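You operate a simulated robot arm through the tools that you are given. There is no shell and no other tool. Be economical: measure what you need, move in short steps, check, and stop when the job is done.

The job below is to be done with a simulated two-armed robot. You get a single attempt, and the scene is never put back.

Task
Clean the ribbed mill's rolls: crumbs off the upper, rust off the lower.
Fine: lock the pawl first; groove brush for the crumbs, wire brush for the rust, both back; free the pawl last. Set down upright: groove brush, wire brush. What is to be rubbed or washed off counts as gone when no trace of it is left.

It is judged by the outcome, as a careful person would: the job done as asked, and still so three seconds after it is handed in. It fails if anything else is knocked over, pushed out of place, dropped, spilled or broken.

Robot
Two 6-joint arms with fingered hands on one trunk, on a base that drives. Base frame: it is fixed to the floor where the robot stands at the start and does not move with it; the origin is under the middle of the robot, x ahead of it, y to its left, z up. Lengths are in m, angles in rad, forces in N, time in s.
The left shoulder is at the start at [0.07, 0.191, 1.227], the right one opposite. Places, roughly: lower ribbed roll [1, 0.4, 1.1]; ribbed mill pawl [1, 0, 0.9]; upper ribbed roll [1, 0.5, 1.2]. Payload 4.7 kg a hand.
The TCP of each hand is the grasp point between the finger pads, 0.036 m short of the fingertips. In the tool frame z runs along the fingers and y along their closing line. The gripper opens to 0.12 m. The gripper's body begins 0.042 m behind the TCP. The gripper is a hand of 5 fingers: y runs from the thumb to the fingers, the wrist lies at [-0.018, -0.113, -0.198] in the tool frame, and closing takes about 1.5 s.
Orientation is that of the tool frame in the base frame, as [roll, pitch, yaw] about the fixed x, y, z axes, in that order (R = Rz(yaw) Ry(pitch) Rx(roll)). With the fingers straight down and the wrist toward the robot, the tool's x, y and z point along [0, 1, 0], [1, 0, 0] and [0, 0, -1] of the base frame.

Tools
- The arms move only by the tool apply_moves. It takes "left_plan", "right_plan" or both (then of equal length, played together; a hand with none holds still); each is text: rows parted by semicolons, each of 6 numbers parted by spaces: the shift along the tool's x, y, z in units of 200 mm (1.0 is 200 mm), then the turn, a rotation vector about the tool's x, y, z in units of 90 degrees (1.0 is 90 degrees). In form: x y z rx ry rz; .... A call has 1 to 12 rows; each row is the pose to reach, as a shift and turn from the pose commanded when the call began, along the tool's axes at that moment. "left_gripper" and "right_gripper" are, for a hand that has rows, the finger opening in m, from 0 to 0.12, set as the call begins (left out, the last holds). A call with a number of a shift or a turn outside -1 to 1 is refused whole. Each row takes 0.2 s and may step no farther than 0.05 m and 0.15 rad from the row before; otherwise, or with a gripper value out of range, the whole call is refused. A pose out of reach is approached as far as the arm can. The call stops where the force on the tool passes 40 N (or 10 N more than at its start, if that is more) or the arm is blocked; 0.2 s more then pass. The fingers move at their own pace (about 0.045 m/s each) and stop on an object; they squeeze with about 32 N. The grip force told is the motor's: it shows also when the fingers shut on nothing. Time passes only in rows, and 0.2 s behind the last, so rows that repeat a pose let the fingers close. It gives the time, the measured TCP pose, the force on the tool (base axes), the opening and the grip force at its end, in the units of the frame above (readings bear some noise), with the torque about the TCP (base axes, N m) and any sound that the robot's microphone picked up.
- Cameras (640 x 400 px; columns grow to the right, rows downward): "scene" is now at [0.1433, 0.0161, 1.4817]; the picture's right is [0.17, -0.99, 0.00], its down [-0.31, -0.05, -0.95] and it looks along [0.93, 0.16, -0.32] (base axes); focal length 214 px, centre (320, 200). "left" rides on the left gripper at [-0.073, -0.091, -0.143] in its tool frame; the picture's right is [-0.80, -0.28, 0.53], its down [0.53, -0.73, 0.43] and it looks along [0.27, 0.62, 0.74] (tool axes); focal length 234 px, centre (320, 200). "right" rides on the right gripper at [0.073, -0.091, -0.143] in its tool frame; the picture's right is [-0.80, 0.28, -0.53], its down [-0.53, -0.73, 0.42] and it looks along [-0.27, 0.62, 0.74] (tool axes); focal length 234 px, centre (320, 200). There is no depth. A picture from a camera that has moved, and an enlarged one, comes with that camera's place and axes in the base frame and with its lens.
- capture(camera): a new picture of that camera. No time passes.
- slide_trunk(by): slides the trunk up (or, below 0, down) by that many m; the arms and the scene camera ride with it, the base frame stays. It gives what a move gives, with no picture.
- base_move(legs): drives the robot by 1 to 6 legs, each [ahead, left, turn to the left] in m, m and rad, along the robot's own axes; the way and the turn of a leg run together, so that a leg with both is an arc; at most 1.5 m and 3.142 rad a leg. The arms and the cameras ride along, it lands a little off, and it stops where it bumps. It gives what a move gives.
- move_fingers(index, middle, ring, little, thumb_bend, thumb_turn, hand): sets how far each is bent, from 0 (flat) to 1 (curled in); at 0.3 the hand is open as for a grip, at 0.7 the pads meet at the TCP. One left out holds its place. A second passes; each finger stops where it meets its share of the squeeze, and holds until it gets a number again. A gripper value or a shape takes the hand back. It gives what a move gives, with no picture; readings hold the bend of each and the force on index, middle, ring, little, thumb and palm. thumb_turn goes from beside the hand (0) to across from the fingers (1), as for a grip.
- hand_shape(shape, hand): the hand has 5 fingers and takes this shape, open, in about a second: jaw (thumb against the fingers, like two jaws); tri (thumb and two fingers); tip (a fingertip pinch); poke (one finger out to press); point (the index stretched); flat (the hand flat); cup (the hand cupped); fist (a fist). The gripper value then closes the fingers along that shape, each until it touches; the sizes above hold for jaw. It gives what a move gives, with no picture.
- aim_head(pan, tilt): turns the head with the scene camera to pan (to the left, within 1.501 rad either way) and tilt (down, from -0.506 to 1.204), counted from straight ahead of the robot. It gives what a move gives.
- inspect(camera, box): a new picture of the part [left, top, right, bottom] of that camera's present view, enlarged. No time passes.
- hand_in(): hands the job in; it is judged then, once.

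Go step by step. Nothing tells you exact positions but the pictures and the camera data: compare them with the known pose of the tool, close in by small moves and look again before you grip or let go. The budget is 120 turns and 92 pictures, counting those below and the enlarged ones. Unless the task says otherwise, let go and move clear before handing in, and close with one line.

The tools are called after "Request:" as a command line: name --argument value ..., lists and objects as JSON in quotes. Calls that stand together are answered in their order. apply_moves: Moves the arms, as the interface text tells. Its arguments: {"type":"object","properties":{"left_plan":{"type":"string"},"left_gripper":{"type":"number"},"right_plan":{"type":"string"},"right_gripper":{"type":"number"}},"required":[]} The other tools are called the same way: slide_trunk (by) slides the trunk up or down; hand_shape (shape, hand) gives the hand a shape; move_fingers (index, middle, ring, little, thumb_bend, thumb_turn, hand) moves the fingers one by one; base_move (legs) drives the base; aim_head (pan, tilt) turns the head that bears the scene camera; capture (camera) takes a picture; inspect (camera, box) takes an enlarged picture of a part of a camera's view; hand_in () hands the job in.

At the start:

```text
time_s: 0.0
left_position: [0.5439, 0.4528, 1.1499]
left_ee_rot: [3.141, -0.001, 1.571]
left_wrist_force: [0.1, -0.2, -0.5]
left_moment: [0.0, 0.01, -0.01]
left_opening: 0.1196
left_grasp_force: 0.0
left_shape: jaw
left_bend: [0.3, 0.3, 0.3, 0.3, 0.3, 0.98]
left_finger forces: [0.1, 0.0, 0.0, 0.0, 0.0, 0.0]
right_position: [0.7021, -0.0954, 1.5995]
right_ee_rot: [-3.141, 0.001, 1.571]
right_wrist_force: [0.3, -0.6, -0.8]
right_moment: [0.0, -0.01, -0.02]
right_opening: 0.1196
right_grasp_force: 0.0
right_shape: jaw
right_bend: [0.3, 0.3, 0.3, 0.3, 0.3, 0.98]
right_finger forces: [0.0, 0.1, 0.0, 0.0, 0.1, 0.0]
trunk travel left (down, up): [-0.704, 0.236]
robot x, y, heading: [0.0009, 0.001, 0.003]
head pan, tilt: [0.169, 0.323]
```

scene: 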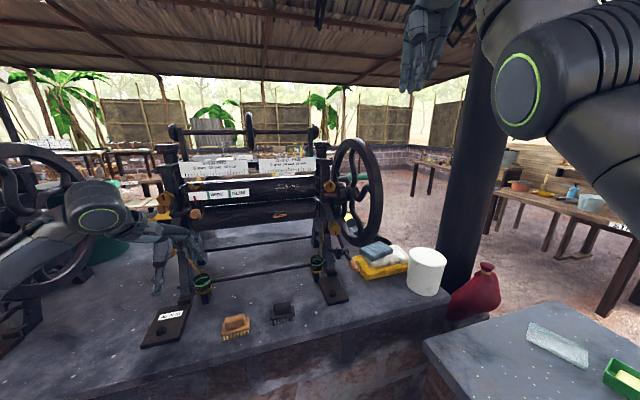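
right: 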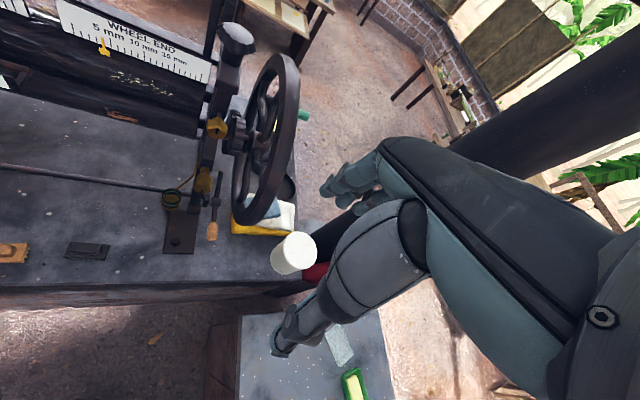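
left: 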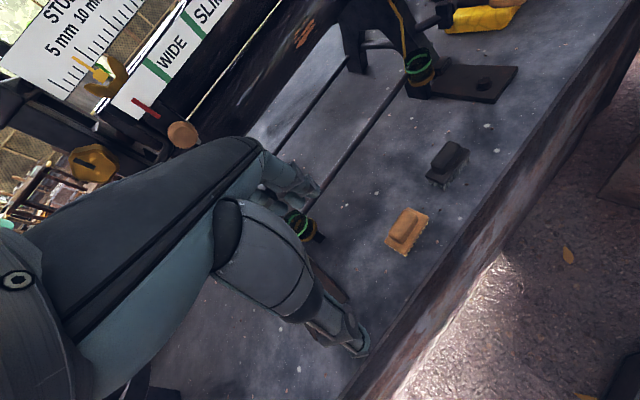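

I see the ribbed mill on the bench ahead, with a tan and a black brush on the bench in front of it. I'll enlarge the views to find the pawl, the crumbs and the rust.

Request:
inspect --camera "scene" --box '[150, 120, 390, 270]'

Request:
inspect --camera "scene" --box '[130, 220, 370, 370]'

Request:
inspect --camera "right" --box '[0, 0, 320, 280]'

```text
2.67 times, centred on (270, 195) of scene
camera zoom: at [0.1433, 0.0161, 1.4817], right [0.17, -0.99, 0.0], down [-0.31, -0.05, -0.95], along [0.93, 0.16, -0.32], focal length 572 px, centre (453, 213)
```

zoom: 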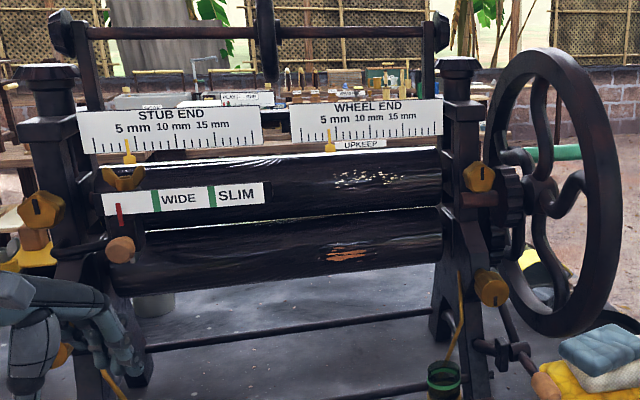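

```text
2.67 times, centred on (250, 295) of scene
camera zoom: at [0.1433, 0.0161, 1.4817], right [0.17, -0.99, 0.0], down [-0.31, -0.05, -0.95], along [0.93, 0.16, -0.32], focal length 572 px, centre (507, -53)
```

zoom: 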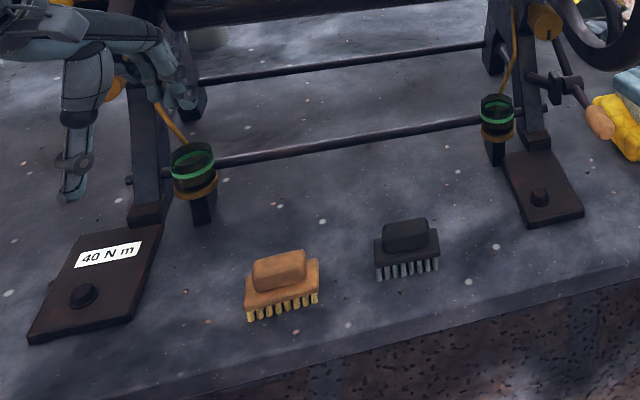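

```text
1.43 times, centred on (160, 140) of right
camera zoom: at [0.6094, -0.0231, 1.7424], right [0.28, -0.8, 0.53], down [-0.73, -0.53, -0.42], along [0.62, -0.27, -0.74], focal length 334 px, centre (549, 286)
```

zoom: 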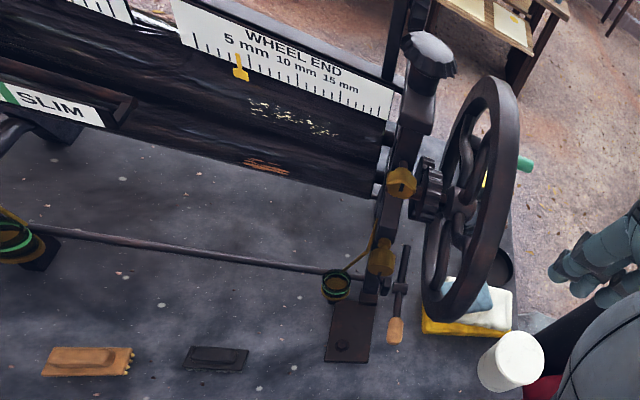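

The rolls face slightly toward my right and both brushes lie within reach if I drive about 0.2 m ahead. First I look closely at the pawl and the brushes.

Request:
inspect --camera "scene" --box '[300, 170, 400, 300]'

Request:
inspect --camera "right" --box '[160, 100, 300, 260]'

Request:
inspect --camera "left" --box '[360, 110, 520, 270]'

```text
3.08 times, centred on (350, 235) of scene
camera zoom: at [0.1433, 0.0161, 1.4817], right [0.17, -0.99, 0.0], down [-0.31, -0.05, -0.95], along [0.93, 0.16, -0.32], focal length 660 px, centre (228, 92)
```

zoom: 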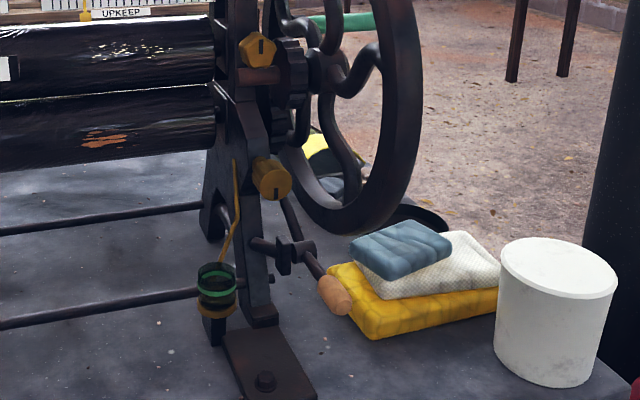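

```text
2.50 times, centred on (230, 180) of right
camera zoom: at [0.6094, -0.0231, 1.7424], right [0.28, -0.8, 0.53], down [-0.73, -0.53, -0.42], along [0.62, -0.27, -0.74], focal length 585 px, centre (545, 250)
```

zoom: 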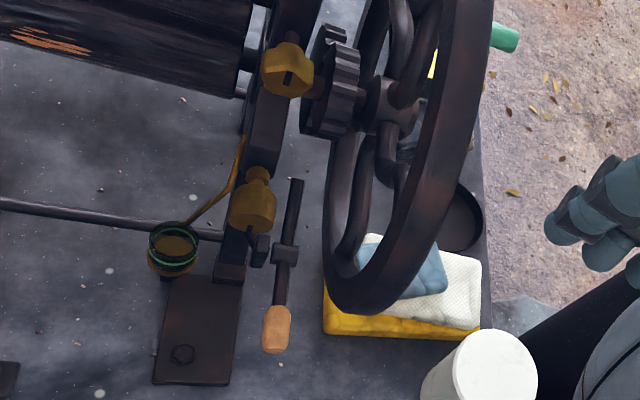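

```text
2.50 times, centred on (440, 190) of left
camera zoom: at [0.451, 0.3811, 1.294], right [-0.28, -0.8, -0.53], down [-0.73, 0.53, -0.43], along [0.62, 0.27, -0.74], focal length 585 px, centre (20, 225)
```

zoom: 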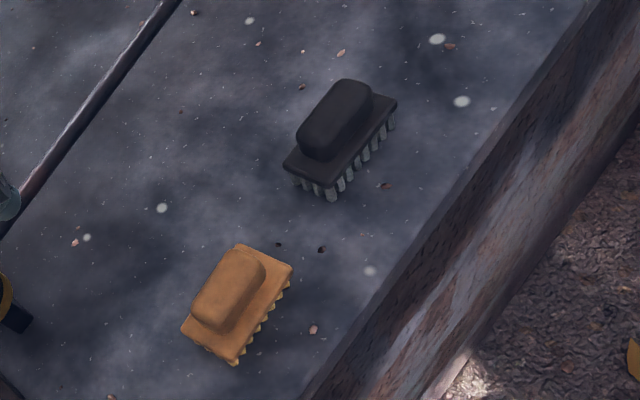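

The pawl is the lever with the wooden handle at about [0.91, 0.0, 0.94], its pivot near [1.02, 0.05, 0.93] under the gear. The tan brush should be the groove brush and the black one the wire brush. I retract both arms before driving.

Request:
apply_moves --left_plan "0 -0.1 -0.2 0 0 0;0 -0.2 -0.4 0 0 0;0 -0.3 -0.6 0 0 0;0 -0.4 -0.8 0 0 0;0 -0.4 -1 0 0 0" --right_plan "0 -0.1 0 0 0 0;0 -0.2 0 0 0 0;0 -0.3 0 0 0 0;0 -0.4 0 0 0 0;0 -0.4 0 0 0 0"

Request:
aim_head --pan 0.2 --tilt 0.75

Request:
capture --camera "scene"

```text
time_s: 1.2
left_position: [0.4671, 0.4545, 1.3495]
left_ee_rot: [3.142, 0.001, 1.571]
left_wrist_force: [0.3, 0.0, -0.4]
left_moment: [-0.02, 0.06, 0.0]
left_opening: 0.1199
left_grasp_force: 0.1
left_shape: jaw
left_bend: [0.3, 0.3, 0.3, 0.3, 0.3, 0.98]
left_finger forces: [0.1, 0.0, 0.0, 0.1, 0.0, 0.1]
right_position: [0.669, -0.0841, 1.6339]
right_ee_rot: [-3.138, 0.002, 1.572]
right_wrist_force: [0.2, -0.5, -0.2]
right_moment: [0.01, 0.06, 0.02]
right_opening: 0.1198
right_grasp_force: 0.1
right_shape: jaw
right_bend: [0.3, 0.3, 0.3, 0.3, 0.3, 0.98]
right_finger forces: [0.1, 0.1, 0.1, 0.0, 0.1, 0.0]
right hand out of reach, approached as far as the arm can: row 1, 2, 3, 4, 5
trunk travel left (down, up): [-0.704, 0.236]
robot x, y, heading: [0.0011, -0.0028, 0.005]
head pan, tilt: [0.169, 0.323]
```

```text
time_s: 2.1
left_position: [0.4643, 0.4553, 1.3495]
left_ee_rot: [3.14, 0.001, 1.571]
left_wrist_force: [0.9, 0.0, 0.4]
left_moment: [0.01, -0.02, -0.04]
left_opening: 0.1198
left_grasp_force: 0.0
left_shape: jaw
left_bend: [0.3, 0.3, 0.3, 0.3, 0.3, 0.98]
left_finger forces: [0.0, 0.0, 0.0, 0.0, 0.0, 0.1]
right_position: [0.6648, -0.0825, 1.6355]
right_ee_rot: [-3.14, 0.001, 1.571]
right_wrist_force: [0.0, 0.6, -0.1]
right_moment: [0.03, -0.04, 0.01]
right_opening: 0.1199
right_grasp_force: 0.0
right_shape: jaw
right_bend: [0.3, 0.3, 0.3, 0.3, 0.3, 0.98]
right_finger forces: [0.0, 0.0, 0.0, 0.0, 0.0, 0.0]
trunk travel left (down, up): [-0.704, 0.236]
robot x, y, heading: [-0.0023, 0.0, 0.001]
head pan, tilt: [0.201, 0.75]
```

```text
82 pictures are left
camera scene: at [0.1318, 0.0169, 1.4436], right [0.2, -0.98, 0.0], down [-0.67, -0.14, -0.73], along [0.72, 0.15, -0.68], focal length 214 px, centre (320, 200)
```

scene: 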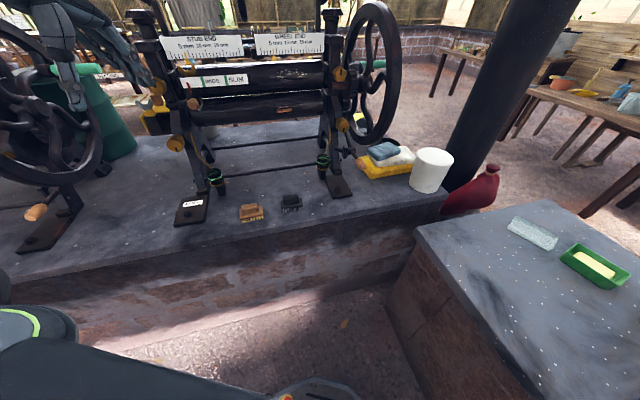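

The way ahead to the bench is clear, so I drive 0.22 m forward.

Request:
base_move --legs '[[0.22, 0.0, 0.0]]'

Request:
aim_head --pan 0.1 --tilt 0.6

Request:
capture --camera "scene"

Request:
capture --camera "right"

Request:
capture --camera "left"

```text
time_s: 3.8
left_position: [0.6815, 0.4562, 1.35]
left_ee_rot: [3.139, 0.001, 1.574]
left_wrist_force: [-0.3, 0.1, 0.3]
left_moment: [0.01, -0.02, -0.02]
left_opening: 0.1197
left_grasp_force: 0.0
left_shape: jaw
left_bend: [0.3, 0.3, 0.3, 0.3, 0.3, 0.98]
left_finger forces: [0.1, 0.0, 0.0, 0.0, 0.1, 0.1]
right_position: [0.8828, -0.0815, 1.6368]
right_ee_rot: [3.14, -0.001, 1.575]
right_wrist_force: [-0.2, 0.7, 0.2]
right_moment: [0.01, 0.0, 0.0]
right_opening: 0.1197
right_grasp_force: 0.0
right_shape: jaw
right_bend: [0.3, 0.3, 0.3, 0.3, 0.3, 0.98]
right_finger forces: [0.0, 0.1, 0.1, 0.0, 0.0, 0.0]
trunk travel left (down, up): [-0.704, 0.236]
robot x, y, heading: [0.2193, -0.0001, 0.001]
head pan, tilt: [0.201, 0.75]
```

```text
time_s: 4.5
left_position: [0.6843, 0.4567, 1.3495]
left_ee_rot: [3.14, 0.001, 1.576]
left_wrist_force: [-0.1, 0.0, 0.3]
left_moment: [-0.01, 0.03, 0.0]
left_opening: 0.1199
left_grasp_force: 0.1
left_shape: jaw
left_bend: [0.3, 0.3, 0.3, 0.3, 0.3, 0.98]
left_finger forces: [0.0, 0.0, 0.0, 0.1, 0.0, 0.1]
right_position: [0.887, -0.0816, 1.6361]
right_ee_rot: [3.141, -0.001, 1.575]
right_wrist_force: [0.4, -0.3, -0.5]
right_moment: [-0.05, 0.03, 0.0]
right_opening: 0.1197
right_grasp_force: 0.0
right_shape: jaw
right_bend: [0.3, 0.3, 0.3, 0.3, 0.3, 0.98]
right_finger forces: [0.0, 0.0, 0.0, 0.1, 0.0, 0.1]
trunk travel left (down, up): [-0.704, 0.236]
robot x, y, heading: [0.219, 0.0002, 0.004]
head pan, tilt: [0.099, 0.6]
```

```text
81 pictures are left
camera scene: at [0.3611, 0.0097, 1.4562], right [0.1, -0.99, 0.0], down [-0.56, -0.06, -0.82], along [0.82, 0.08, -0.57], focal length 214 px, centre (320, 200)
```

scene: 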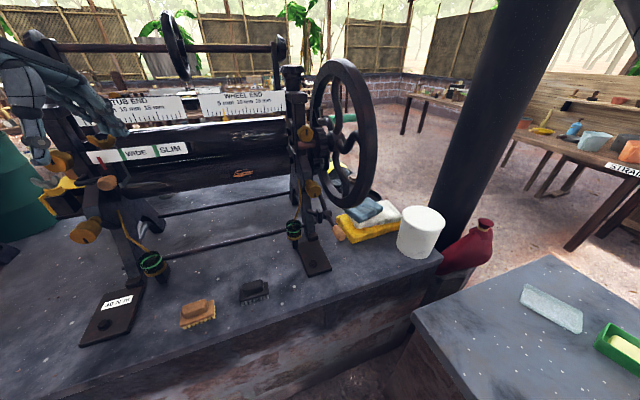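

```text
80 pictures are left
camera right: at [0.7945, -0.0097, 1.7785], right [0.28, -0.8, 0.53], down [-0.73, -0.53, -0.42], along [0.62, -0.26, -0.74], focal length 234 px, centre (320, 200)
```

right: 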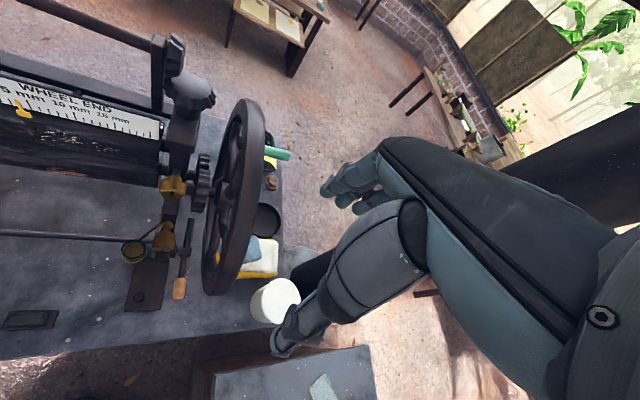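

```text
79 pictures are left
camera left: at [0.5923, 0.384, 1.4927], right [-0.28, -0.8, -0.53], down [-0.73, 0.53, -0.42], along [0.62, 0.27, -0.74], focal length 234 px, centre (320, 200)
```

left: 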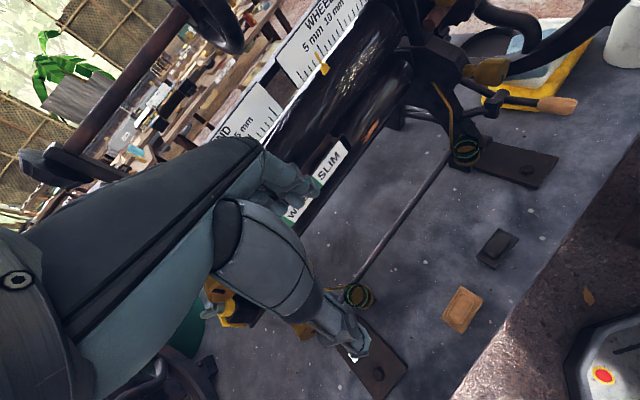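

I take closer looks at the pawl from two cameras to fix its place and its present state.

Request:
inspect --camera "scene" --box '[270, 110, 370, 260]'

Request:
inspect --camera "left" --box '[420, 30, 600, 180]'

Request:
inspect --camera "right" --box '[100, 130, 300, 320]'

```text
2.67 times, centred on (320, 185) of scene
camera zoom: at [0.3611, 0.0097, 1.4562], right [0.1, -0.99, 0.0], down [-0.56, -0.06, -0.82], along [0.82, 0.08, -0.57], focal length 572 px, centre (320, 240)
```

zoom: 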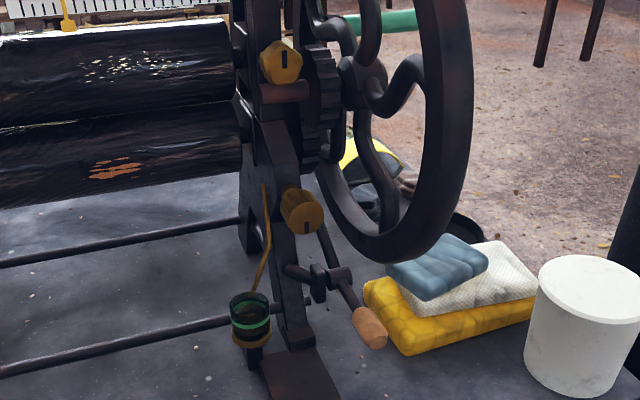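

```text
2.67 times, centred on (510, 105) of left
camera zoom: at [0.5923, 0.384, 1.4927], right [-0.28, -0.8, -0.53], down [-0.73, 0.53, -0.42], along [0.62, 0.27, -0.74], focal length 624 px, centre (-187, 453)
```

zoom: 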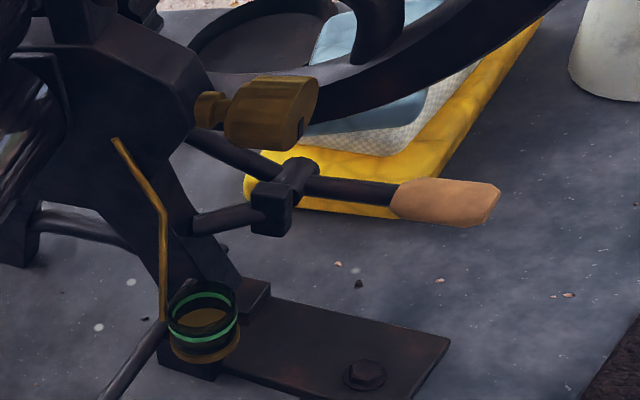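

```text
2.11 times, centred on (200, 225) of right
camera zoom: at [0.7945, -0.0097, 1.7785], right [0.28, -0.8, 0.53], down [-0.73, -0.53, -0.42], along [0.62, -0.26, -0.74], focal length 493 px, centre (573, 147)
```

zoom: 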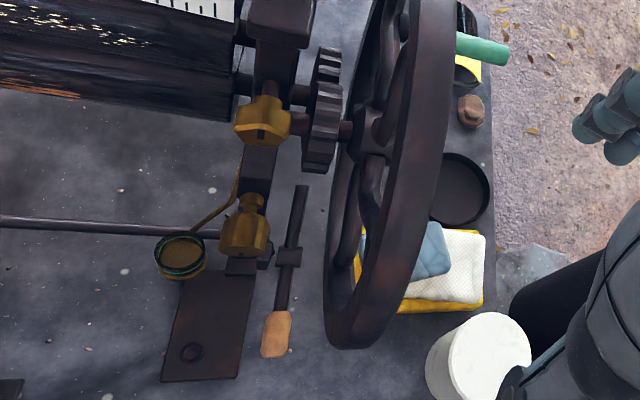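

The pawl's handle is at about [0.913, 0.0, 0.94] and its tail points back under the gear, so pressing the handle down should swing the tail up into the teeth. I bring the right hand down in front of it with one finger out.

Request:
hand_shape --hand "right" --shape "poke"

Request:
apply_moves --right_plan "0 -0.15 0.15 0 0 0;0 -0.3 0.3 0 0 0;0 -0.45 0.45 0 0 -0.09;0 -0.6 0.6 0 0 -0.18;0 -0.75 0.75 0 0 -0.27;0 -0.85 0.9 0 0 -0.286;0 -0.85 1 0 0 -0.286"

Request:
apply_moves --right_plan "0 0 0.2 0 0 0;0 0 0.4 -0.09 0 0;0 0 0.6 -0.18 0 0;0 0 0.8 -0.27 0 0;0 0 1 -0.36 0 0;0 0 1 -0.44 0 0"

Request:
capture --camera "scene"

Request:
capture --camera "right"

```text
time_s: 5.4
left_position: [0.6838, 0.4558, 1.3482]
left_ee_rot: [3.14, -0.002, 1.575]
left_wrist_force: [0.1, 0.4, 0.5]
left_moment: [-0.01, 0.02, -0.01]
left_opening: 0.1198
left_grasp_force: 0.0
left_shape: jaw
left_bend: [0.3, 0.3, 0.3, 0.3, 0.3, 0.98]
left_finger forces: [0.0, 0.1, 0.1, 0.0, 0.0, 0.0]
right_position: [0.8855, -0.0819, 1.6359]
right_ee_rot: [3.141, 0.001, 1.576]
right_wrist_force: [0.7, -0.1, -0.1]
right_moment: [-0.01, 0.03, 0.02]
right_opening: 0.0
right_grasp_force: 0.1
right_shape: poke
right_bend: [0.7, 0.7, 0.99, 0.99, 1.0, 1.0]
right_finger forces: [0.0, 0.1, 0.0, 0.0, 0.0, 0.0]
trunk travel left (down, up): [-0.704, 0.236]
robot x, y, heading: [0.2229, 0.0003, 0.007]
head pan, tilt: [0.099, 0.6]
```

```text
time_s: 7.0
left_position: [0.6847, 0.4573, 1.349]
left_ee_rot: [3.14, 0.001, 1.574]
left_wrist_force: [0.9, 0.8, -0.2]
left_moment: [0.03, -0.02, -0.03]
left_opening: 0.1199
left_grasp_force: 0.1
left_shape: jaw
left_bend: [0.3, 0.3, 0.3, 0.3, 0.3, 0.98]
left_finger forces: [0.0, 0.0, 0.1, 0.0, 0.0, 0.0]
right_position: [0.9211, -0.0489, 1.5655]
right_ee_rot: [-3.141, 0.0, 2.025]
right_wrist_force: [-0.1, -0.4, 0.6]
right_moment: [-0.03, 0.05, -0.01]
right_opening: 0.0
right_grasp_force: 0.1
right_shape: poke
right_bend: [0.7, 0.7, 0.99, 0.99, 1.0, 1.0]
right_finger forces: [0.0, 0.0, 0.1, 0.0, 0.0, 0.1]
right hand out of reach, approached as far as the arm can: row 1, 2, 3, 4, 5, 6, 7
trunk travel left (down, up): [-0.704, 0.236]
robot x, y, heading: [0.222, 0.0001, 0.003]
head pan, tilt: [0.099, 0.6]
```

```text
time_s: 8.4
left_position: [0.6772, 0.4545, 1.3511]
left_ee_rot: [3.134, -0.002, 1.573]
left_wrist_force: [0.3, -0.6, 0.1]
left_moment: [0.0, 0.02, 0.01]
left_opening: 0.1199
left_grasp_force: 0.1
left_shape: jaw
left_bend: [0.3, 0.3, 0.3, 0.3, 0.3, 0.98]
left_finger forces: [0.0, 0.1, 0.1, 0.0, 0.0, 0.0]
right_position: [0.9268, -0.0515, 1.3648]
right_ee_rot: [2.438, 0.003, 2.021]
right_wrist_force: [-19.7, -9.8, 18.7]
right_moment: [-0.34, 0.17, -0.24]
right_opening: 0.0002
right_grasp_force: 0.0
right_shape: poke
right_bend: [0.7, 0.7, 0.99, 0.99, 1.0, 1.0]
right_finger forces: [0.0, 28.9, 0.0, 0.0, 0.1, 0.0]
right hand out of reach, approached as far as the arm can: row 1, 2
trunk travel left (down, up): [-0.704, 0.236]
robot x, y, heading: [0.2185, 0.003, -0.001]
head pan, tilt: [0.099, 0.6]
```

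```text
75 pictures are left
camera scene: at [0.3529, 0.0079, 1.4574], right [0.1, -0.99, 0.0], down [-0.56, -0.06, -0.83], along [0.82, 0.08, -0.56], focal length 214 px, centre (320, 200)
```

scene: 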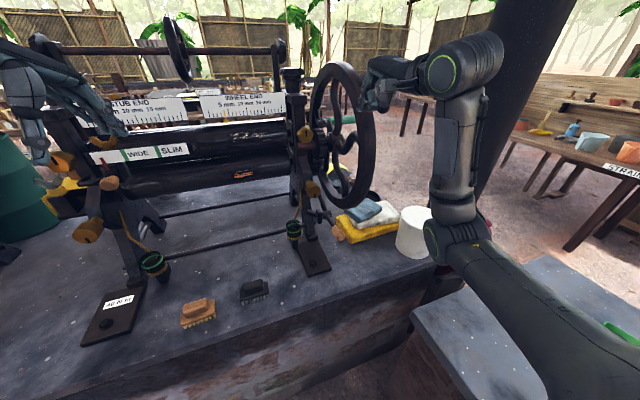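

```text
74 pictures are left
camera right: at [0.7476, -0.0577, 1.4141], right [0.24, -0.78, 0.58], down [-0.02, -0.61, -0.8], along [0.97, 0.17, -0.16], focal length 234 px, centre (320, 200)
```

right: 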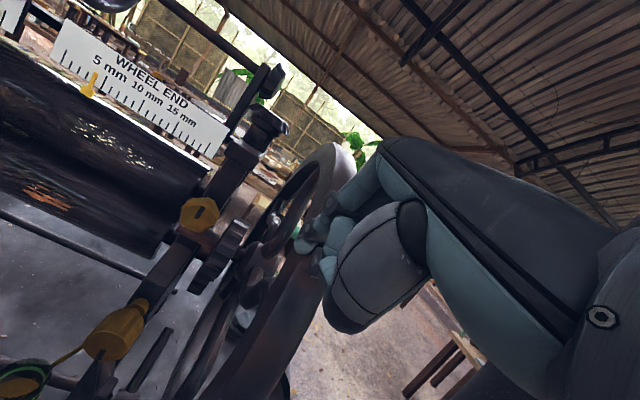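

The finger touched the handwheel, so I back straight off toward myself before going lower.

Request:
apply_moves --right_plan "0 -0.15 -0.13 0 0 0;0 -0.33 -0.27 0 0 0;0 -0.5 -0.4 0 0 0;0 -0.67 -0.53 0 0 0"

Request:
inspect --camera "scene" --box '[240, 60, 480, 270]'

```text
time_s: 9.4
left_position: [0.6823, 0.4547, 1.3493]
left_ee_rot: [3.138, -0.001, 1.573]
left_wrist_force: [0.0, 0.2, -0.5]
left_moment: [0.04, 0.01, 0.02]
left_opening: 0.1199
left_grasp_force: 0.1
left_shape: jaw
left_bend: [0.3, 0.3, 0.3, 0.3, 0.3, 0.98]
left_finger forces: [0.1, 0.0, 0.1, 0.1, 0.1, 0.0]
right_position: [0.7849, -0.1268, 1.3534]
right_ee_rot: [2.449, -0.003, 2.028]
right_wrist_force: [0.1, 0.1, 0.0]
right_moment: [0.0, -0.01, 0.03]
right_opening: 0.0
right_grasp_force: 0.0
right_shape: poke
right_bend: [0.7, 0.7, 0.99, 0.99, 1.0, 1.0]
right_finger forces: [0.0, 0.1, 0.0, 0.0, 0.0, 0.0]
right hand out of reach, approached as far as the arm can: row 4
trunk travel left (down, up): [-0.704, 0.236]
robot x, y, heading: [0.2219, 0.001, 0.001]
head pan, tilt: [0.099, 0.6]
```

```text
1.90 times, centred on (360, 165) of scene
camera zoom: at [0.36, 0.0075, 1.4564], right [0.1, -0.99, 0.0], down [-0.56, -0.06, -0.83], along [0.82, 0.09, -0.56], focal length 408 px, centre (244, 267)
```

zoom: 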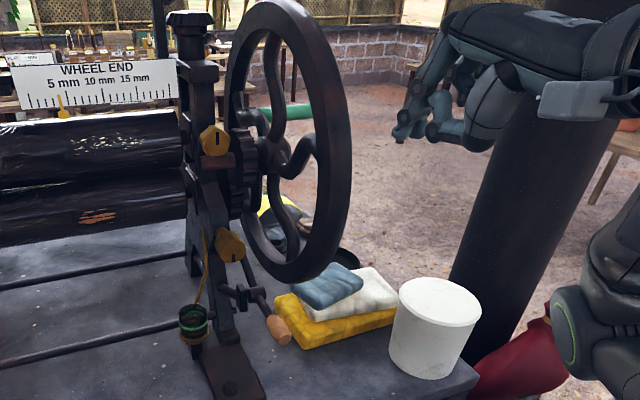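

The wheel was not harmed and the hand is clear. I lower the hand to just in front of and above the pawl handle.

Request:
apply_moves --right_plan "0.06 -0.1 0.18 0 0 0;0.12 -0.2 0.37 0 0 0;0.17 -0.3 0.55 0 0 0;0.23 -0.4 0.74 0 0 0;0.29 -0.475 0.925 0 0 0"

Request:
inspect --camera "scene" --box '[240, 100, 480, 270]'

Request:
capture --camera "right"

```text
time_s: 10.6
left_position: [0.6834, 0.458, 1.3474]
left_ee_rot: [3.14, 0.0, 1.576]
left_wrist_force: [-0.5, 0.3, 0.7]
left_moment: [-0.01, 0.0, 0.01]
left_opening: 0.1199
left_grasp_force: 0.1
left_shape: jaw
left_bend: [0.3, 0.3, 0.3, 0.3, 0.3, 0.98]
left_finger forces: [0.1, 0.0, 0.0, 0.0, 0.0, 0.0]
right_position: [0.8014, -0.0539, 1.1488]
right_ee_rot: [2.451, 0.004, 2.021]
right_wrist_force: [-0.4, 0.6, 0.5]
right_moment: [-0.06, 0.02, -0.01]
right_opening: 0.0
right_grasp_force: 0.1
right_shape: poke
right_bend: [0.7, 0.7, 0.99, 0.99, 1.0, 1.0]
right_finger forces: [0.0, 0.1, 0.0, 0.0, 0.0, 0.0]
right hand out of reach, approached as far as the arm can: row 1
trunk travel left (down, up): [-0.704, 0.236]
robot x, y, heading: [0.219, -0.003, 0.003]
head pan, tilt: [0.099, 0.6]
```

```text
2.35 times, centred on (360, 185) of scene
camera zoom: at [0.3594, 0.0111, 1.4566], right [0.1, -0.99, 0.0], down [-0.56, -0.06, -0.83], along [0.82, 0.08, -0.56], focal length 505 px, centre (226, 235)
```

zoom: 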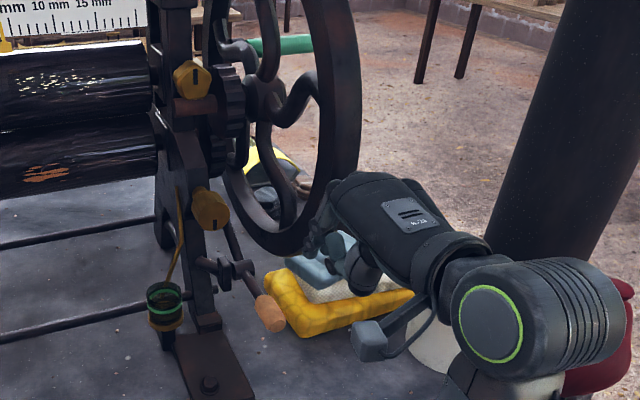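

```text
71 pictures are left
camera right: at [0.6234, -0.0595, 1.2004], right [0.24, -0.77, 0.58], down [-0.03, -0.61, -0.79], along [0.97, 0.17, -0.17], focal length 234 px, centre (320, 200)
```

right: 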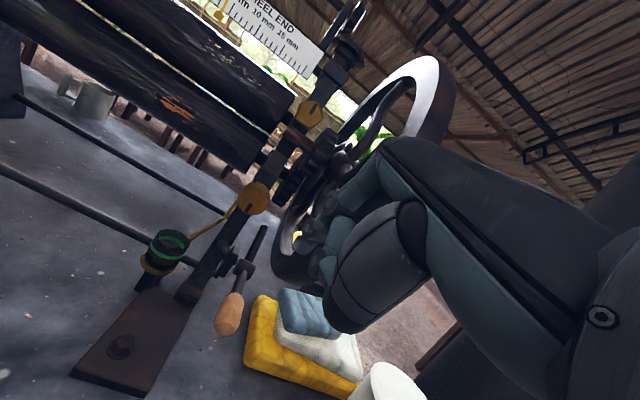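

The finger tips appear where expected. I move them to just above the pawl handle and check.

Request:
apply_moves --right_plan "0 -0.02 0.18 0 0 0;0 -0.04 0.36 0 0 0;0 -0.06 0.54 0 0 0;0 -0.076 0.72 0 0 0"

Request:
inspect --camera "scene" --box '[260, 150, 400, 270]'

Request:
inspect --camera "right" --box '[120, 120, 400, 320]'

```text
time_s: 11.7
left_position: [0.6842, 0.4571, 1.3483]
left_ee_rot: [3.141, 0.0, 1.574]
left_wrist_force: [0.1, 1.2, 0.6]
left_moment: [-0.02, 0.03, 0.02]
left_opening: 0.1199
left_grasp_force: 0.1
left_shape: jaw
left_bend: [0.3, 0.3, 0.3, 0.3, 0.3, 0.98]
left_finger forces: [0.0, 0.0, 0.0, 0.0, 0.0, 0.1]
right_position: [0.8928, -0.0722, 1.0316]
right_ee_rot: [2.457, 0.135, 1.976]
right_wrist_force: [-0.5, -0.4, 0.6]
right_moment: [0.03, 0.0, 0.0]
right_opening: 0.0
right_grasp_force: 0.1
right_shape: poke
right_bend: [0.7, 0.7, 0.99, 0.99, 1.0, 1.0]
right_finger forces: [0.0, 0.0, 0.1, 0.2, 0.0, 0.0]
trunk travel left (down, up): [-0.704, 0.236]
robot x, y, heading: [0.2232, -0.0005, 0.007]
head pan, tilt: [0.099, 0.6]
stopped in row 4 (right hand): the arm was blocked; the commanded pose is now the measured one
```

```text
3.33 times, centred on (330, 210) of scene
camera zoom: at [0.3607, 0.0095, 1.4563], right [0.1, -0.99, 0.0], down [-0.56, -0.06, -0.82], along [0.82, 0.08, -0.57], focal length 715 px, centre (287, 167)
```

zoom: 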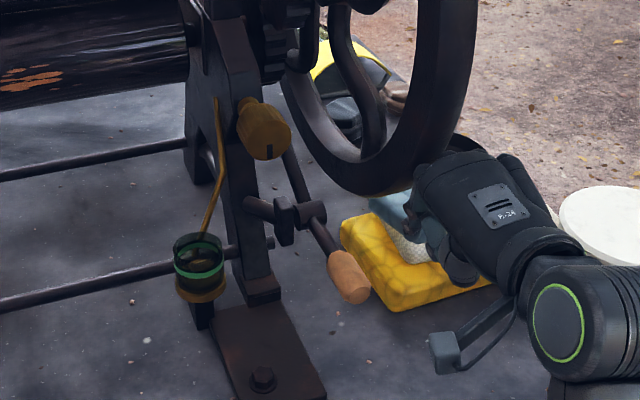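

```text
2.00 times, centred on (260, 220) of right
camera zoom: at [0.7129, -0.0635, 1.0739], right [0.18, -0.7, 0.69], down [-0.02, -0.7, -0.71], along [0.98, 0.11, -0.14], focal length 468 px, centre (440, 160)
```

zoom: 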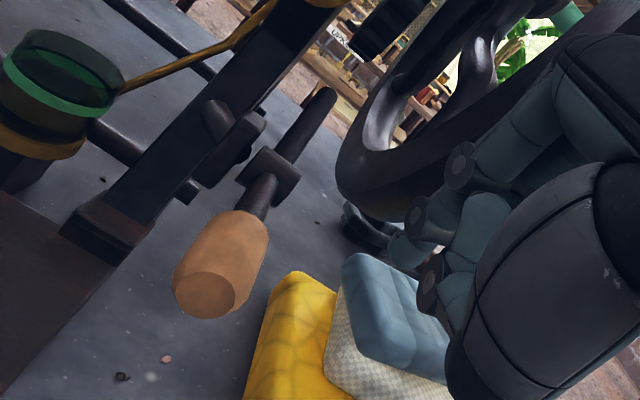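

The right hand was blocked and slid to the right of the wheel. I check what is in the way of the right arm.

Request:
capture --camera "scene"

Request:
capture --camera "left"

```text
68 pictures are left
camera scene: at [0.3607, 0.0095, 1.4563], right [0.1, -0.99, 0.0], down [-0.56, -0.06, -0.82], along [0.82, 0.08, -0.57], focal length 214 px, centre (320, 200)
```

scene: 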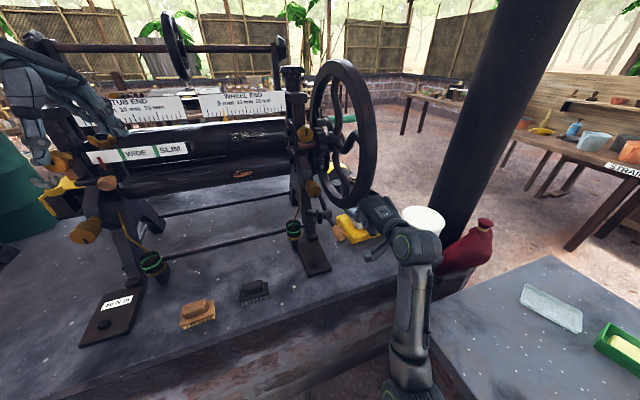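

```text
67 pictures are left
camera left: at [0.5919, 0.3838, 1.4929], right [-0.28, -0.8, -0.53], down [-0.73, 0.53, -0.43], along [0.62, 0.27, -0.74], focal length 234 px, centre (320, 200)
```

left: 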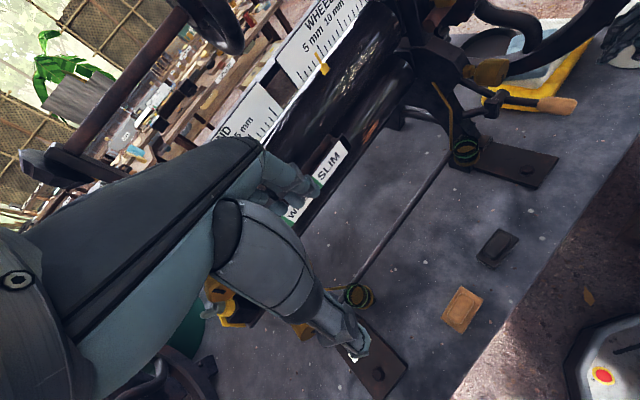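

The right elbow hangs low near the bench edge, so I withdraw the right arm along its own axis and use the left arm for the pawl instead.

Request:
apply_moves --right_plan "0 0 -0.2 0 0 0;0 0 -0.4 0 0 0;0 0 -0.6 0 0 0;0 0 -0.78 0 0 0;-0.1 0.05 -0.9 0 0 0;-0.3 0.15 -1 0 0 0;-0.5 0.25 -1 0 0 0"

Request:
apply_moves --left_plan "0 0 0.15 0 0 0;0 0 0.3 0 0 0;-0.2 0 0.45 0 0 0;-0.4 0 0.6 0 0 0;-0.6 0 0.7 0 0 0;-0.8 0 0.8 0 0 0;-1 0 0.8 0 0 0" --left_gripper 0

Request:
capture --camera "scene"

```text
time_s: 13.2
left_position: [0.6836, 0.4548, 1.3501]
left_ee_rot: [3.139, -0.003, 1.574]
left_wrist_force: [0.0, 0.0, 0.0]
left_moment: [0.04, 0.0, 0.01]
left_opening: 0.1199
left_grasp_force: 0.1
left_shape: jaw
left_bend: [0.3, 0.3, 0.3, 0.3, 0.3, 0.98]
left_finger forces: [0.0, 0.0, 0.0, 0.0, 0.1, 0.0]
right_position: [0.8422, -0.1759, 1.2295]
right_ee_rot: [2.456, 0.129, 1.98]
right_wrist_force: [0.3, 0.3, -0.3]
right_moment: [0.0, 0.01, 0.04]
right_opening: 0.0001
right_grasp_force: 0.0
right_shape: poke
right_bend: [0.7, 0.7, 0.99, 0.99, 1.0, 1.0]
right_finger forces: [0.1, 0.1, 0.0, 0.1, 0.1, 0.0]
right hand out of reach, approached as far as the arm can: row 4, 5
trunk travel left (down, up): [-0.704, 0.236]
robot x, y, heading: [0.2234, -0.0016, 0.002]
head pan, tilt: [0.099, 0.6]
```

```text
time_s: 14.8
left_position: [0.6711, 0.3496, 1.1893]
left_ee_rot: [3.14, 0.002, 1.57]
left_wrist_force: [0.1, 0.2, 0.4]
left_moment: [-0.01, 0.02, 0.0]
left_opening: 0.0
left_grasp_force: 9.3
left_shape: jaw
left_bend: [0.7, 0.7, 0.7, 0.7, 0.51, 1.0]
left_finger forces: [0.0, 0.0, 0.1, 0.0, 0.0, 0.1]
left hand out of reach, approached as far as the arm can: row 5, 6, 7
right_position: [0.8431, -0.1766, 1.2302]
right_ee_rot: [2.455, 0.132, 1.979]
right_wrist_force: [-0.2, -0.2, 0.3]
right_moment: [0.0, -0.02, 0.01]
right_opening: 0.0001
right_grasp_force: 0.0
right_shape: poke
right_bend: [0.7, 0.7, 0.99, 0.99, 1.0, 1.0]
right_finger forces: [0.0, 0.0, 0.0, 0.0, 0.1, 0.1]
trunk travel left (down, up): [-0.704, 0.236]
robot x, y, heading: [0.2198, 0.0023, -0.004]
head pan, tilt: [0.099, 0.6]
```

```text
66 pictures are left
camera scene: at [0.3606, 0.0086, 1.4563], right [0.1, -0.99, 0.0], down [-0.56, -0.06, -0.82], along [0.82, 0.08, -0.57], focal length 214 px, centre (320, 200)
```

scene: 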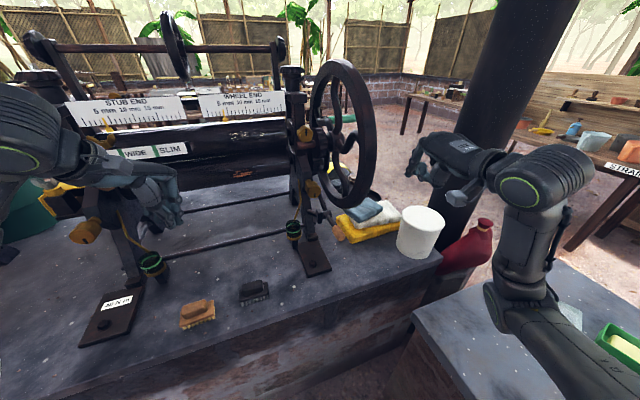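

The left hand is free in front of the mill. I bring it to the right and tilt it forward, toward the pawl handle.

Request:
apply_moves --left_plan "0 0.15 0 0 0 0;-0.15 0.3 0 -0.09 0 0;-0.3 0.45 0 -0.18 0 0;-0.5 0.55 0 -0.27 0 0;-0.7 0.65 0 -0.36 0 0;-0.9 0.65 0 -0.44 0 0;-1 0.65 0 -0.44 0 0"

Request:
inspect --camera "scene" --box '[160, 80, 400, 280]'

```text
time_s: 16.6
left_position: [0.8216, 0.2087, 1.2003]
left_ee_rot: [2.404, -0.122, 1.696]
left_wrist_force: [-0.8, -0.3, 0.8]
left_moment: [0.02, 0.01, 0.01]
left_opening: 0.0
left_grasp_force: 31.6
left_shape: jaw
left_bend: [0.7, 0.7, 0.7, 0.7, 0.53, 1.0]
left_finger forces: [0.0, 0.1, 0.1, 0.0, 0.0, 0.0]
left hand out of reach, approached as far as the arm can: row 1, 2, 3, 4, 5, 6, 7
right_position: [0.8408, -0.179, 1.2304]
right_ee_rot: [2.456, 0.13, 1.979]
right_wrist_force: [0.3, -0.8, 0.0]
right_moment: [0.01, 0.0, -0.01]
right_opening: 0.0
right_grasp_force: 0.0
right_shape: poke
right_bend: [0.7, 0.7, 0.99, 0.99, 1.0, 1.0]
right_finger forces: [0.1, 0.1, 0.0, 0.0, 0.1, 0.0]
trunk travel left (down, up): [-0.704, 0.236]
robot x, y, heading: [0.2267, -0.0011, -0.001]
head pan, tilt: [0.099, 0.6]
stopped in row 7 (left hand): the arm was blocked; the commanded pose is now the measured one
```

```text
2.00 times, centred on (280, 180) of scene
camera zoom: at [0.3597, 0.0058, 1.4565], right [0.1, -0.99, 0.0], down [-0.56, -0.06, -0.83], along [0.82, 0.08, -0.56], focal length 429 px, centre (400, 240)
```

zoom: 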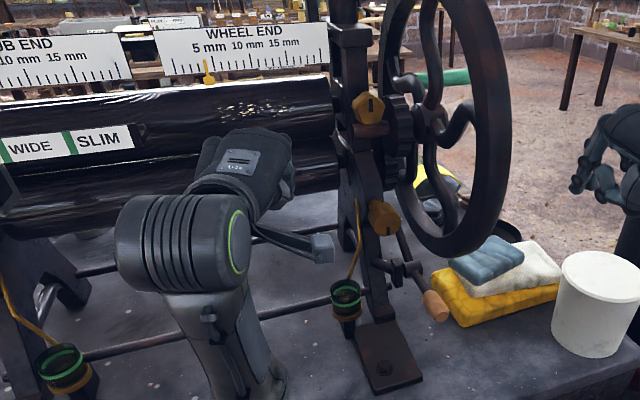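

Both hands get blocked near the robot's midline, so I should turn the robot to face the mill squarely. I back up, turn 0.45 rad left, and then look.

Request:
apply_moves --left_plan "0.2 0 -0.1 0 0 0;0.4 0 -0.2 0 0 0;0.6 0 -0.3 0 0 0;0.8 0 -0.4 0 0 0;1 0 -0.5 0 0 0"

Request:
base_move --legs '[[-0.2, 0, 0], [0, 0, 0.45]]'

Request:
aim_head --pan -0.1 --tilt 0.5

Request:
capture --camera "scene"

```text
time_s: 18.1
left_position: [0.7782, 0.3374, 1.2636]
left_ee_rot: [2.472, 0.114, 1.502]
left_wrist_force: [0.0, 0.0, 0.0]
left_moment: [0.0, 0.02, 0.04]
left_opening: 0.0001
left_grasp_force: 32.5
left_shape: jaw
left_bend: [0.7, 0.7, 0.7, 0.7, 0.53, 1.0]
left_finger forces: [0.1, 0.1, 0.0, 0.0, 0.1, 0.1]
left hand out of reach, approached as far as the arm can: row 1, 2, 3, 4, 5
right_position: [0.8403, -0.1741, 1.231]
right_ee_rot: [2.455, 0.132, 1.98]
right_wrist_force: [0.3, -0.7, -0.4]
right_moment: [0.02, 0.02, 0.02]
right_opening: 0.0
right_grasp_force: 0.0
right_shape: poke
right_bend: [0.7, 0.7, 0.99, 0.99, 1.0, 1.0]
right_finger forces: [0.0, 0.0, 0.0, 0.1, 0.1, 0.1]
trunk travel left (down, up): [-0.704, 0.236]
robot x, y, heading: [0.222, -0.0006, 0.0]
head pan, tilt: [0.099, 0.6]
stopped in row 5 (left hand): the arm was blocked; the commanded pose is now the measured one
```

```text
time_s: 21.0
left_position: [0.3828, 0.5443, 1.2634]
left_ee_rot: [2.474, 0.115, 1.947]
left_wrist_force: [0.1, 0.2, 0.3]
left_moment: [-0.03, 0.0, -0.02]
left_opening: 0.0
left_grasp_force: 32.0
left_shape: jaw
left_bend: [0.7, 0.7, 0.7, 0.7, 0.53, 1.0]
left_finger forces: [0.1, 0.0, 0.1, 0.1, 0.0, 0.1]
right_position: [0.6582, 0.109, 1.2297]
right_ee_rot: [2.455, 0.132, 2.423]
right_wrist_force: [-0.2, 1.0, -0.1]
right_moment: [-0.01, 0.0, 0.04]
right_opening: 0.0001
right_grasp_force: 0.1
right_shape: poke
right_bend: [0.7, 0.7, 0.99, 0.99, 1.0, 1.0]
right_finger forces: [0.0, 0.0, 0.0, 0.1, 0.0, 0.0]
trunk travel left (down, up): [-0.704, 0.236]
robot x, y, heading: [0.0198, -0.0017, 0.454]
head pan, tilt: [0.099, 0.6]
```

```text
time_s: 21.7
left_position: [0.3819, 0.5452, 1.2632]
left_ee_rot: [2.474, 0.114, 1.946]
left_wrist_force: [0.0, 1.2, 1.4]
left_moment: [0.0, 0.01, -0.01]
left_opening: 0.0
left_grasp_force: 31.7
left_shape: jaw
left_bend: [0.7, 0.7, 0.7, 0.7, 0.53, 1.0]
left_finger forces: [0.0, 0.0, 0.0, 0.0, 0.0, 0.0]
right_position: [0.6571, 0.1089, 1.2298]
right_ee_rot: [2.456, 0.131, 2.425]
right_wrist_force: [-0.3, 0.4, 0.1]
right_moment: [-0.02, 0.0, 0.0]
right_opening: 0.0
right_grasp_force: 0.1
right_shape: poke
right_bend: [0.7, 0.7, 0.99, 0.99, 1.0, 1.0]
right_finger forces: [0.1, 0.0, 0.0, 0.0, 0.0, 0.1]
trunk travel left (down, up): [-0.704, 0.236]
robot x, y, heading: [0.0195, 0.0015, 0.446]
head pan, tilt: [-0.099, 0.499]
```

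```text
64 pictures are left
camera scene: at [0.154, 0.0529, 1.4654], right [0.34, -0.94, 0.0], down [-0.45, -0.16, -0.88], along [0.83, 0.3, -0.48], focal length 214 px, centre (320, 200)
```

scene: 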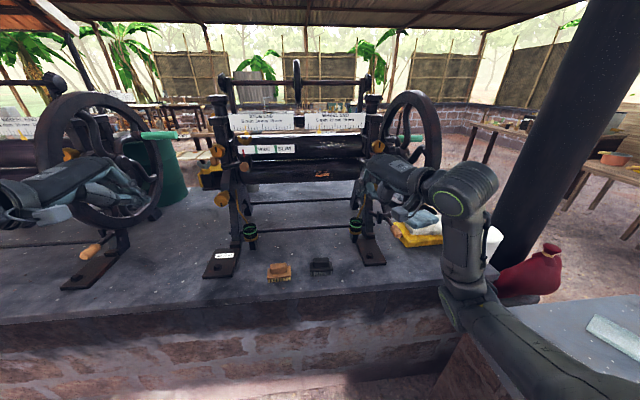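

I'm now squared to the mill and the left hand is clear of the neighbouring mill. I straighten the right hand and then shift it sideways in line with the pawl.

Request:
apply_moves --right_plan "0 0 0 0 -0.03 0.08;0 0 0 0 -0.065 0.165;0 0 0 0 -0.1 0.252"

Request:
apply_moves --right_plan "-0.2 0 0 0 0 0;-0.4 0 0 0 0 0;-0.6 0 0 0 0 0;-0.8 0 0 0 0 0"

```text
time_s: 22.5
left_position: [0.3816, 0.546, 1.2621]
left_ee_rot: [2.473, 0.114, 1.947]
left_wrist_force: [-0.3, -0.3, 0.2]
left_moment: [-0.03, -0.03, 0.0]
left_opening: 0.0002
left_grasp_force: 32.2
left_shape: jaw
left_bend: [0.7, 0.7, 0.7, 0.7, 0.53, 1.0]
left_finger forces: [0.0, 0.0, 0.0, 0.0, 0.0, 0.0]
right_position: [0.6579, 0.1104, 1.2309]
right_ee_rot: [2.429, -0.002, 2.016]
right_wrist_force: [-1.4, 0.0, -0.4]
right_moment: [-0.01, 0.0, 0.0]
right_opening: 0.0003
right_grasp_force: 0.0
right_shape: poke
right_bend: [0.7, 0.7, 0.99, 0.99, 1.0, 1.0]
right_finger forces: [0.0, 0.0, 0.1, 0.0, 0.0, 0.0]
trunk travel left (down, up): [-0.704, 0.236]
robot x, y, heading: [0.0239, -0.0011, 0.446]
head pan, tilt: [-0.099, 0.499]
```

```text
time_s: 23.5
left_position: [0.3813, 0.5416, 1.2644]
left_ee_rot: [2.47, 0.11, 1.949]
left_wrist_force: [0.0, 0.1, -0.2]
left_moment: [0.04, 0.0, 0.04]
left_opening: 0.0001
left_grasp_force: 32.4
left_shape: jaw
left_bend: [0.7, 0.7, 0.7, 0.7, 0.53, 1.0]
left_finger forces: [0.0, 0.0, 0.1, 0.0, 0.1, 0.0]
right_position: [0.7272, -0.0361, 1.2283]
right_ee_rot: [2.431, -0.008, 2.021]
right_wrist_force: [-0.4, -0.9, 0.1]
right_moment: [0.04, 0.0, 0.03]
right_opening: 0.0
right_grasp_force: 0.1
right_shape: poke
right_bend: [0.7, 0.7, 0.99, 0.99, 1.0, 1.0]
right_finger forces: [0.0, 0.0, 0.0, 0.0, 0.0, 0.0]
trunk travel left (down, up): [-0.704, 0.236]
robot x, y, heading: [0.021, 0.0032, 0.446]
head pan, tilt: [-0.099, 0.499]
```

The hand is now lined up in front of the pawl at a safe distance. I reach forward and down toward the handle.

Request:
apply_moves --right_plan "-0.06 -0.03 0.2 0 0 0;-0.12 -0.06 0.4 0 0 0;-0.18 -0.09 0.6 0 0 0;-0.24 -0.11 0.8 0 0 0;-0.28 -0.13 1 0 0 0"

Request:
inspect --camera "scene" --box '[320, 120, 500, 280]'

Request:
inspect --camera "right" --box '[120, 120, 400, 320]'

```text
time_s: 24.7
left_position: [0.383, 0.5449, 1.2628]
left_ee_rot: [2.474, 0.114, 1.945]
left_wrist_force: [0.1, 0.8, -0.8]
left_moment: [-0.02, 0.01, -0.01]
left_opening: 0.0
left_grasp_force: 32.6
left_shape: jaw
left_bend: [0.7, 0.7, 0.7, 0.7, 0.53, 1.0]
left_finger forces: [0.1, 0.1, 0.0, 0.0, 0.1, 0.0]
right_position: [0.8514, -0.0387, 1.0584]
right_ee_rot: [2.429, -0.003, 2.018]
right_wrist_force: [0.2, 0.9, -0.6]
right_moment: [0.01, 0.02, 0.0]
right_opening: 0.0
right_grasp_force: 0.0
right_shape: poke
right_bend: [0.7, 0.7, 0.99, 0.99, 1.0, 1.0]
right_finger forces: [0.0, 0.0, 0.1, 0.1, 0.0, 0.0]
trunk travel left (down, up): [-0.704, 0.236]
robot x, y, heading: [0.0231, 0.0008, 0.444]
head pan, tilt: [-0.099, 0.499]
```

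```text
2.50 times, centred on (410, 200) of scene
camera zoom: at [0.155, 0.0531, 1.4654], right [0.34, -0.94, 0.0], down [-0.45, -0.16, -0.88], along [0.83, 0.3, -0.48], focal length 536 px, centre (95, 200)
```

zoom: 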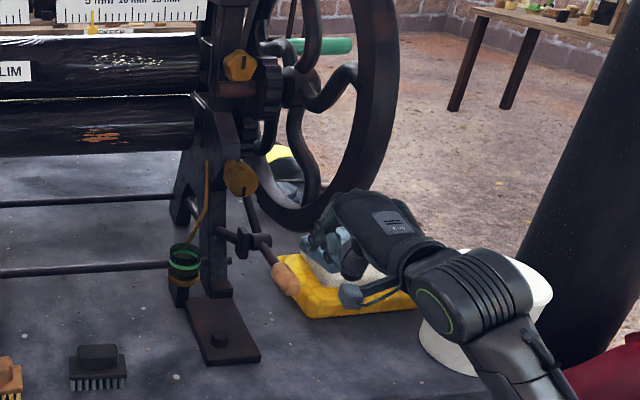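

```text
2.00 times, centred on (260, 220) of right
camera zoom: at [0.673, -0.045, 1.1071], right [0.23, -0.78, 0.58], down [-0.02, -0.6, -0.8], along [0.97, 0.17, -0.15], focal length 468 px, centre (440, 160)
```

zoom: 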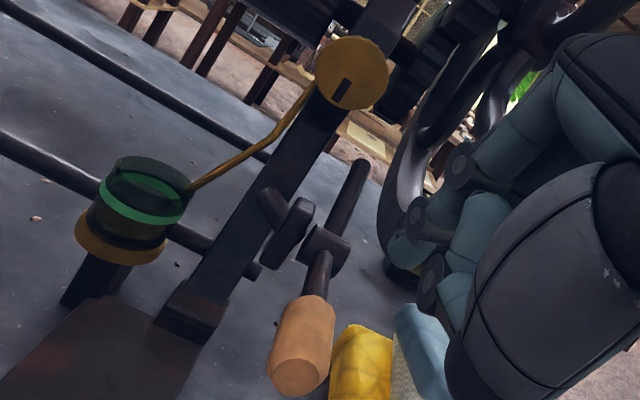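

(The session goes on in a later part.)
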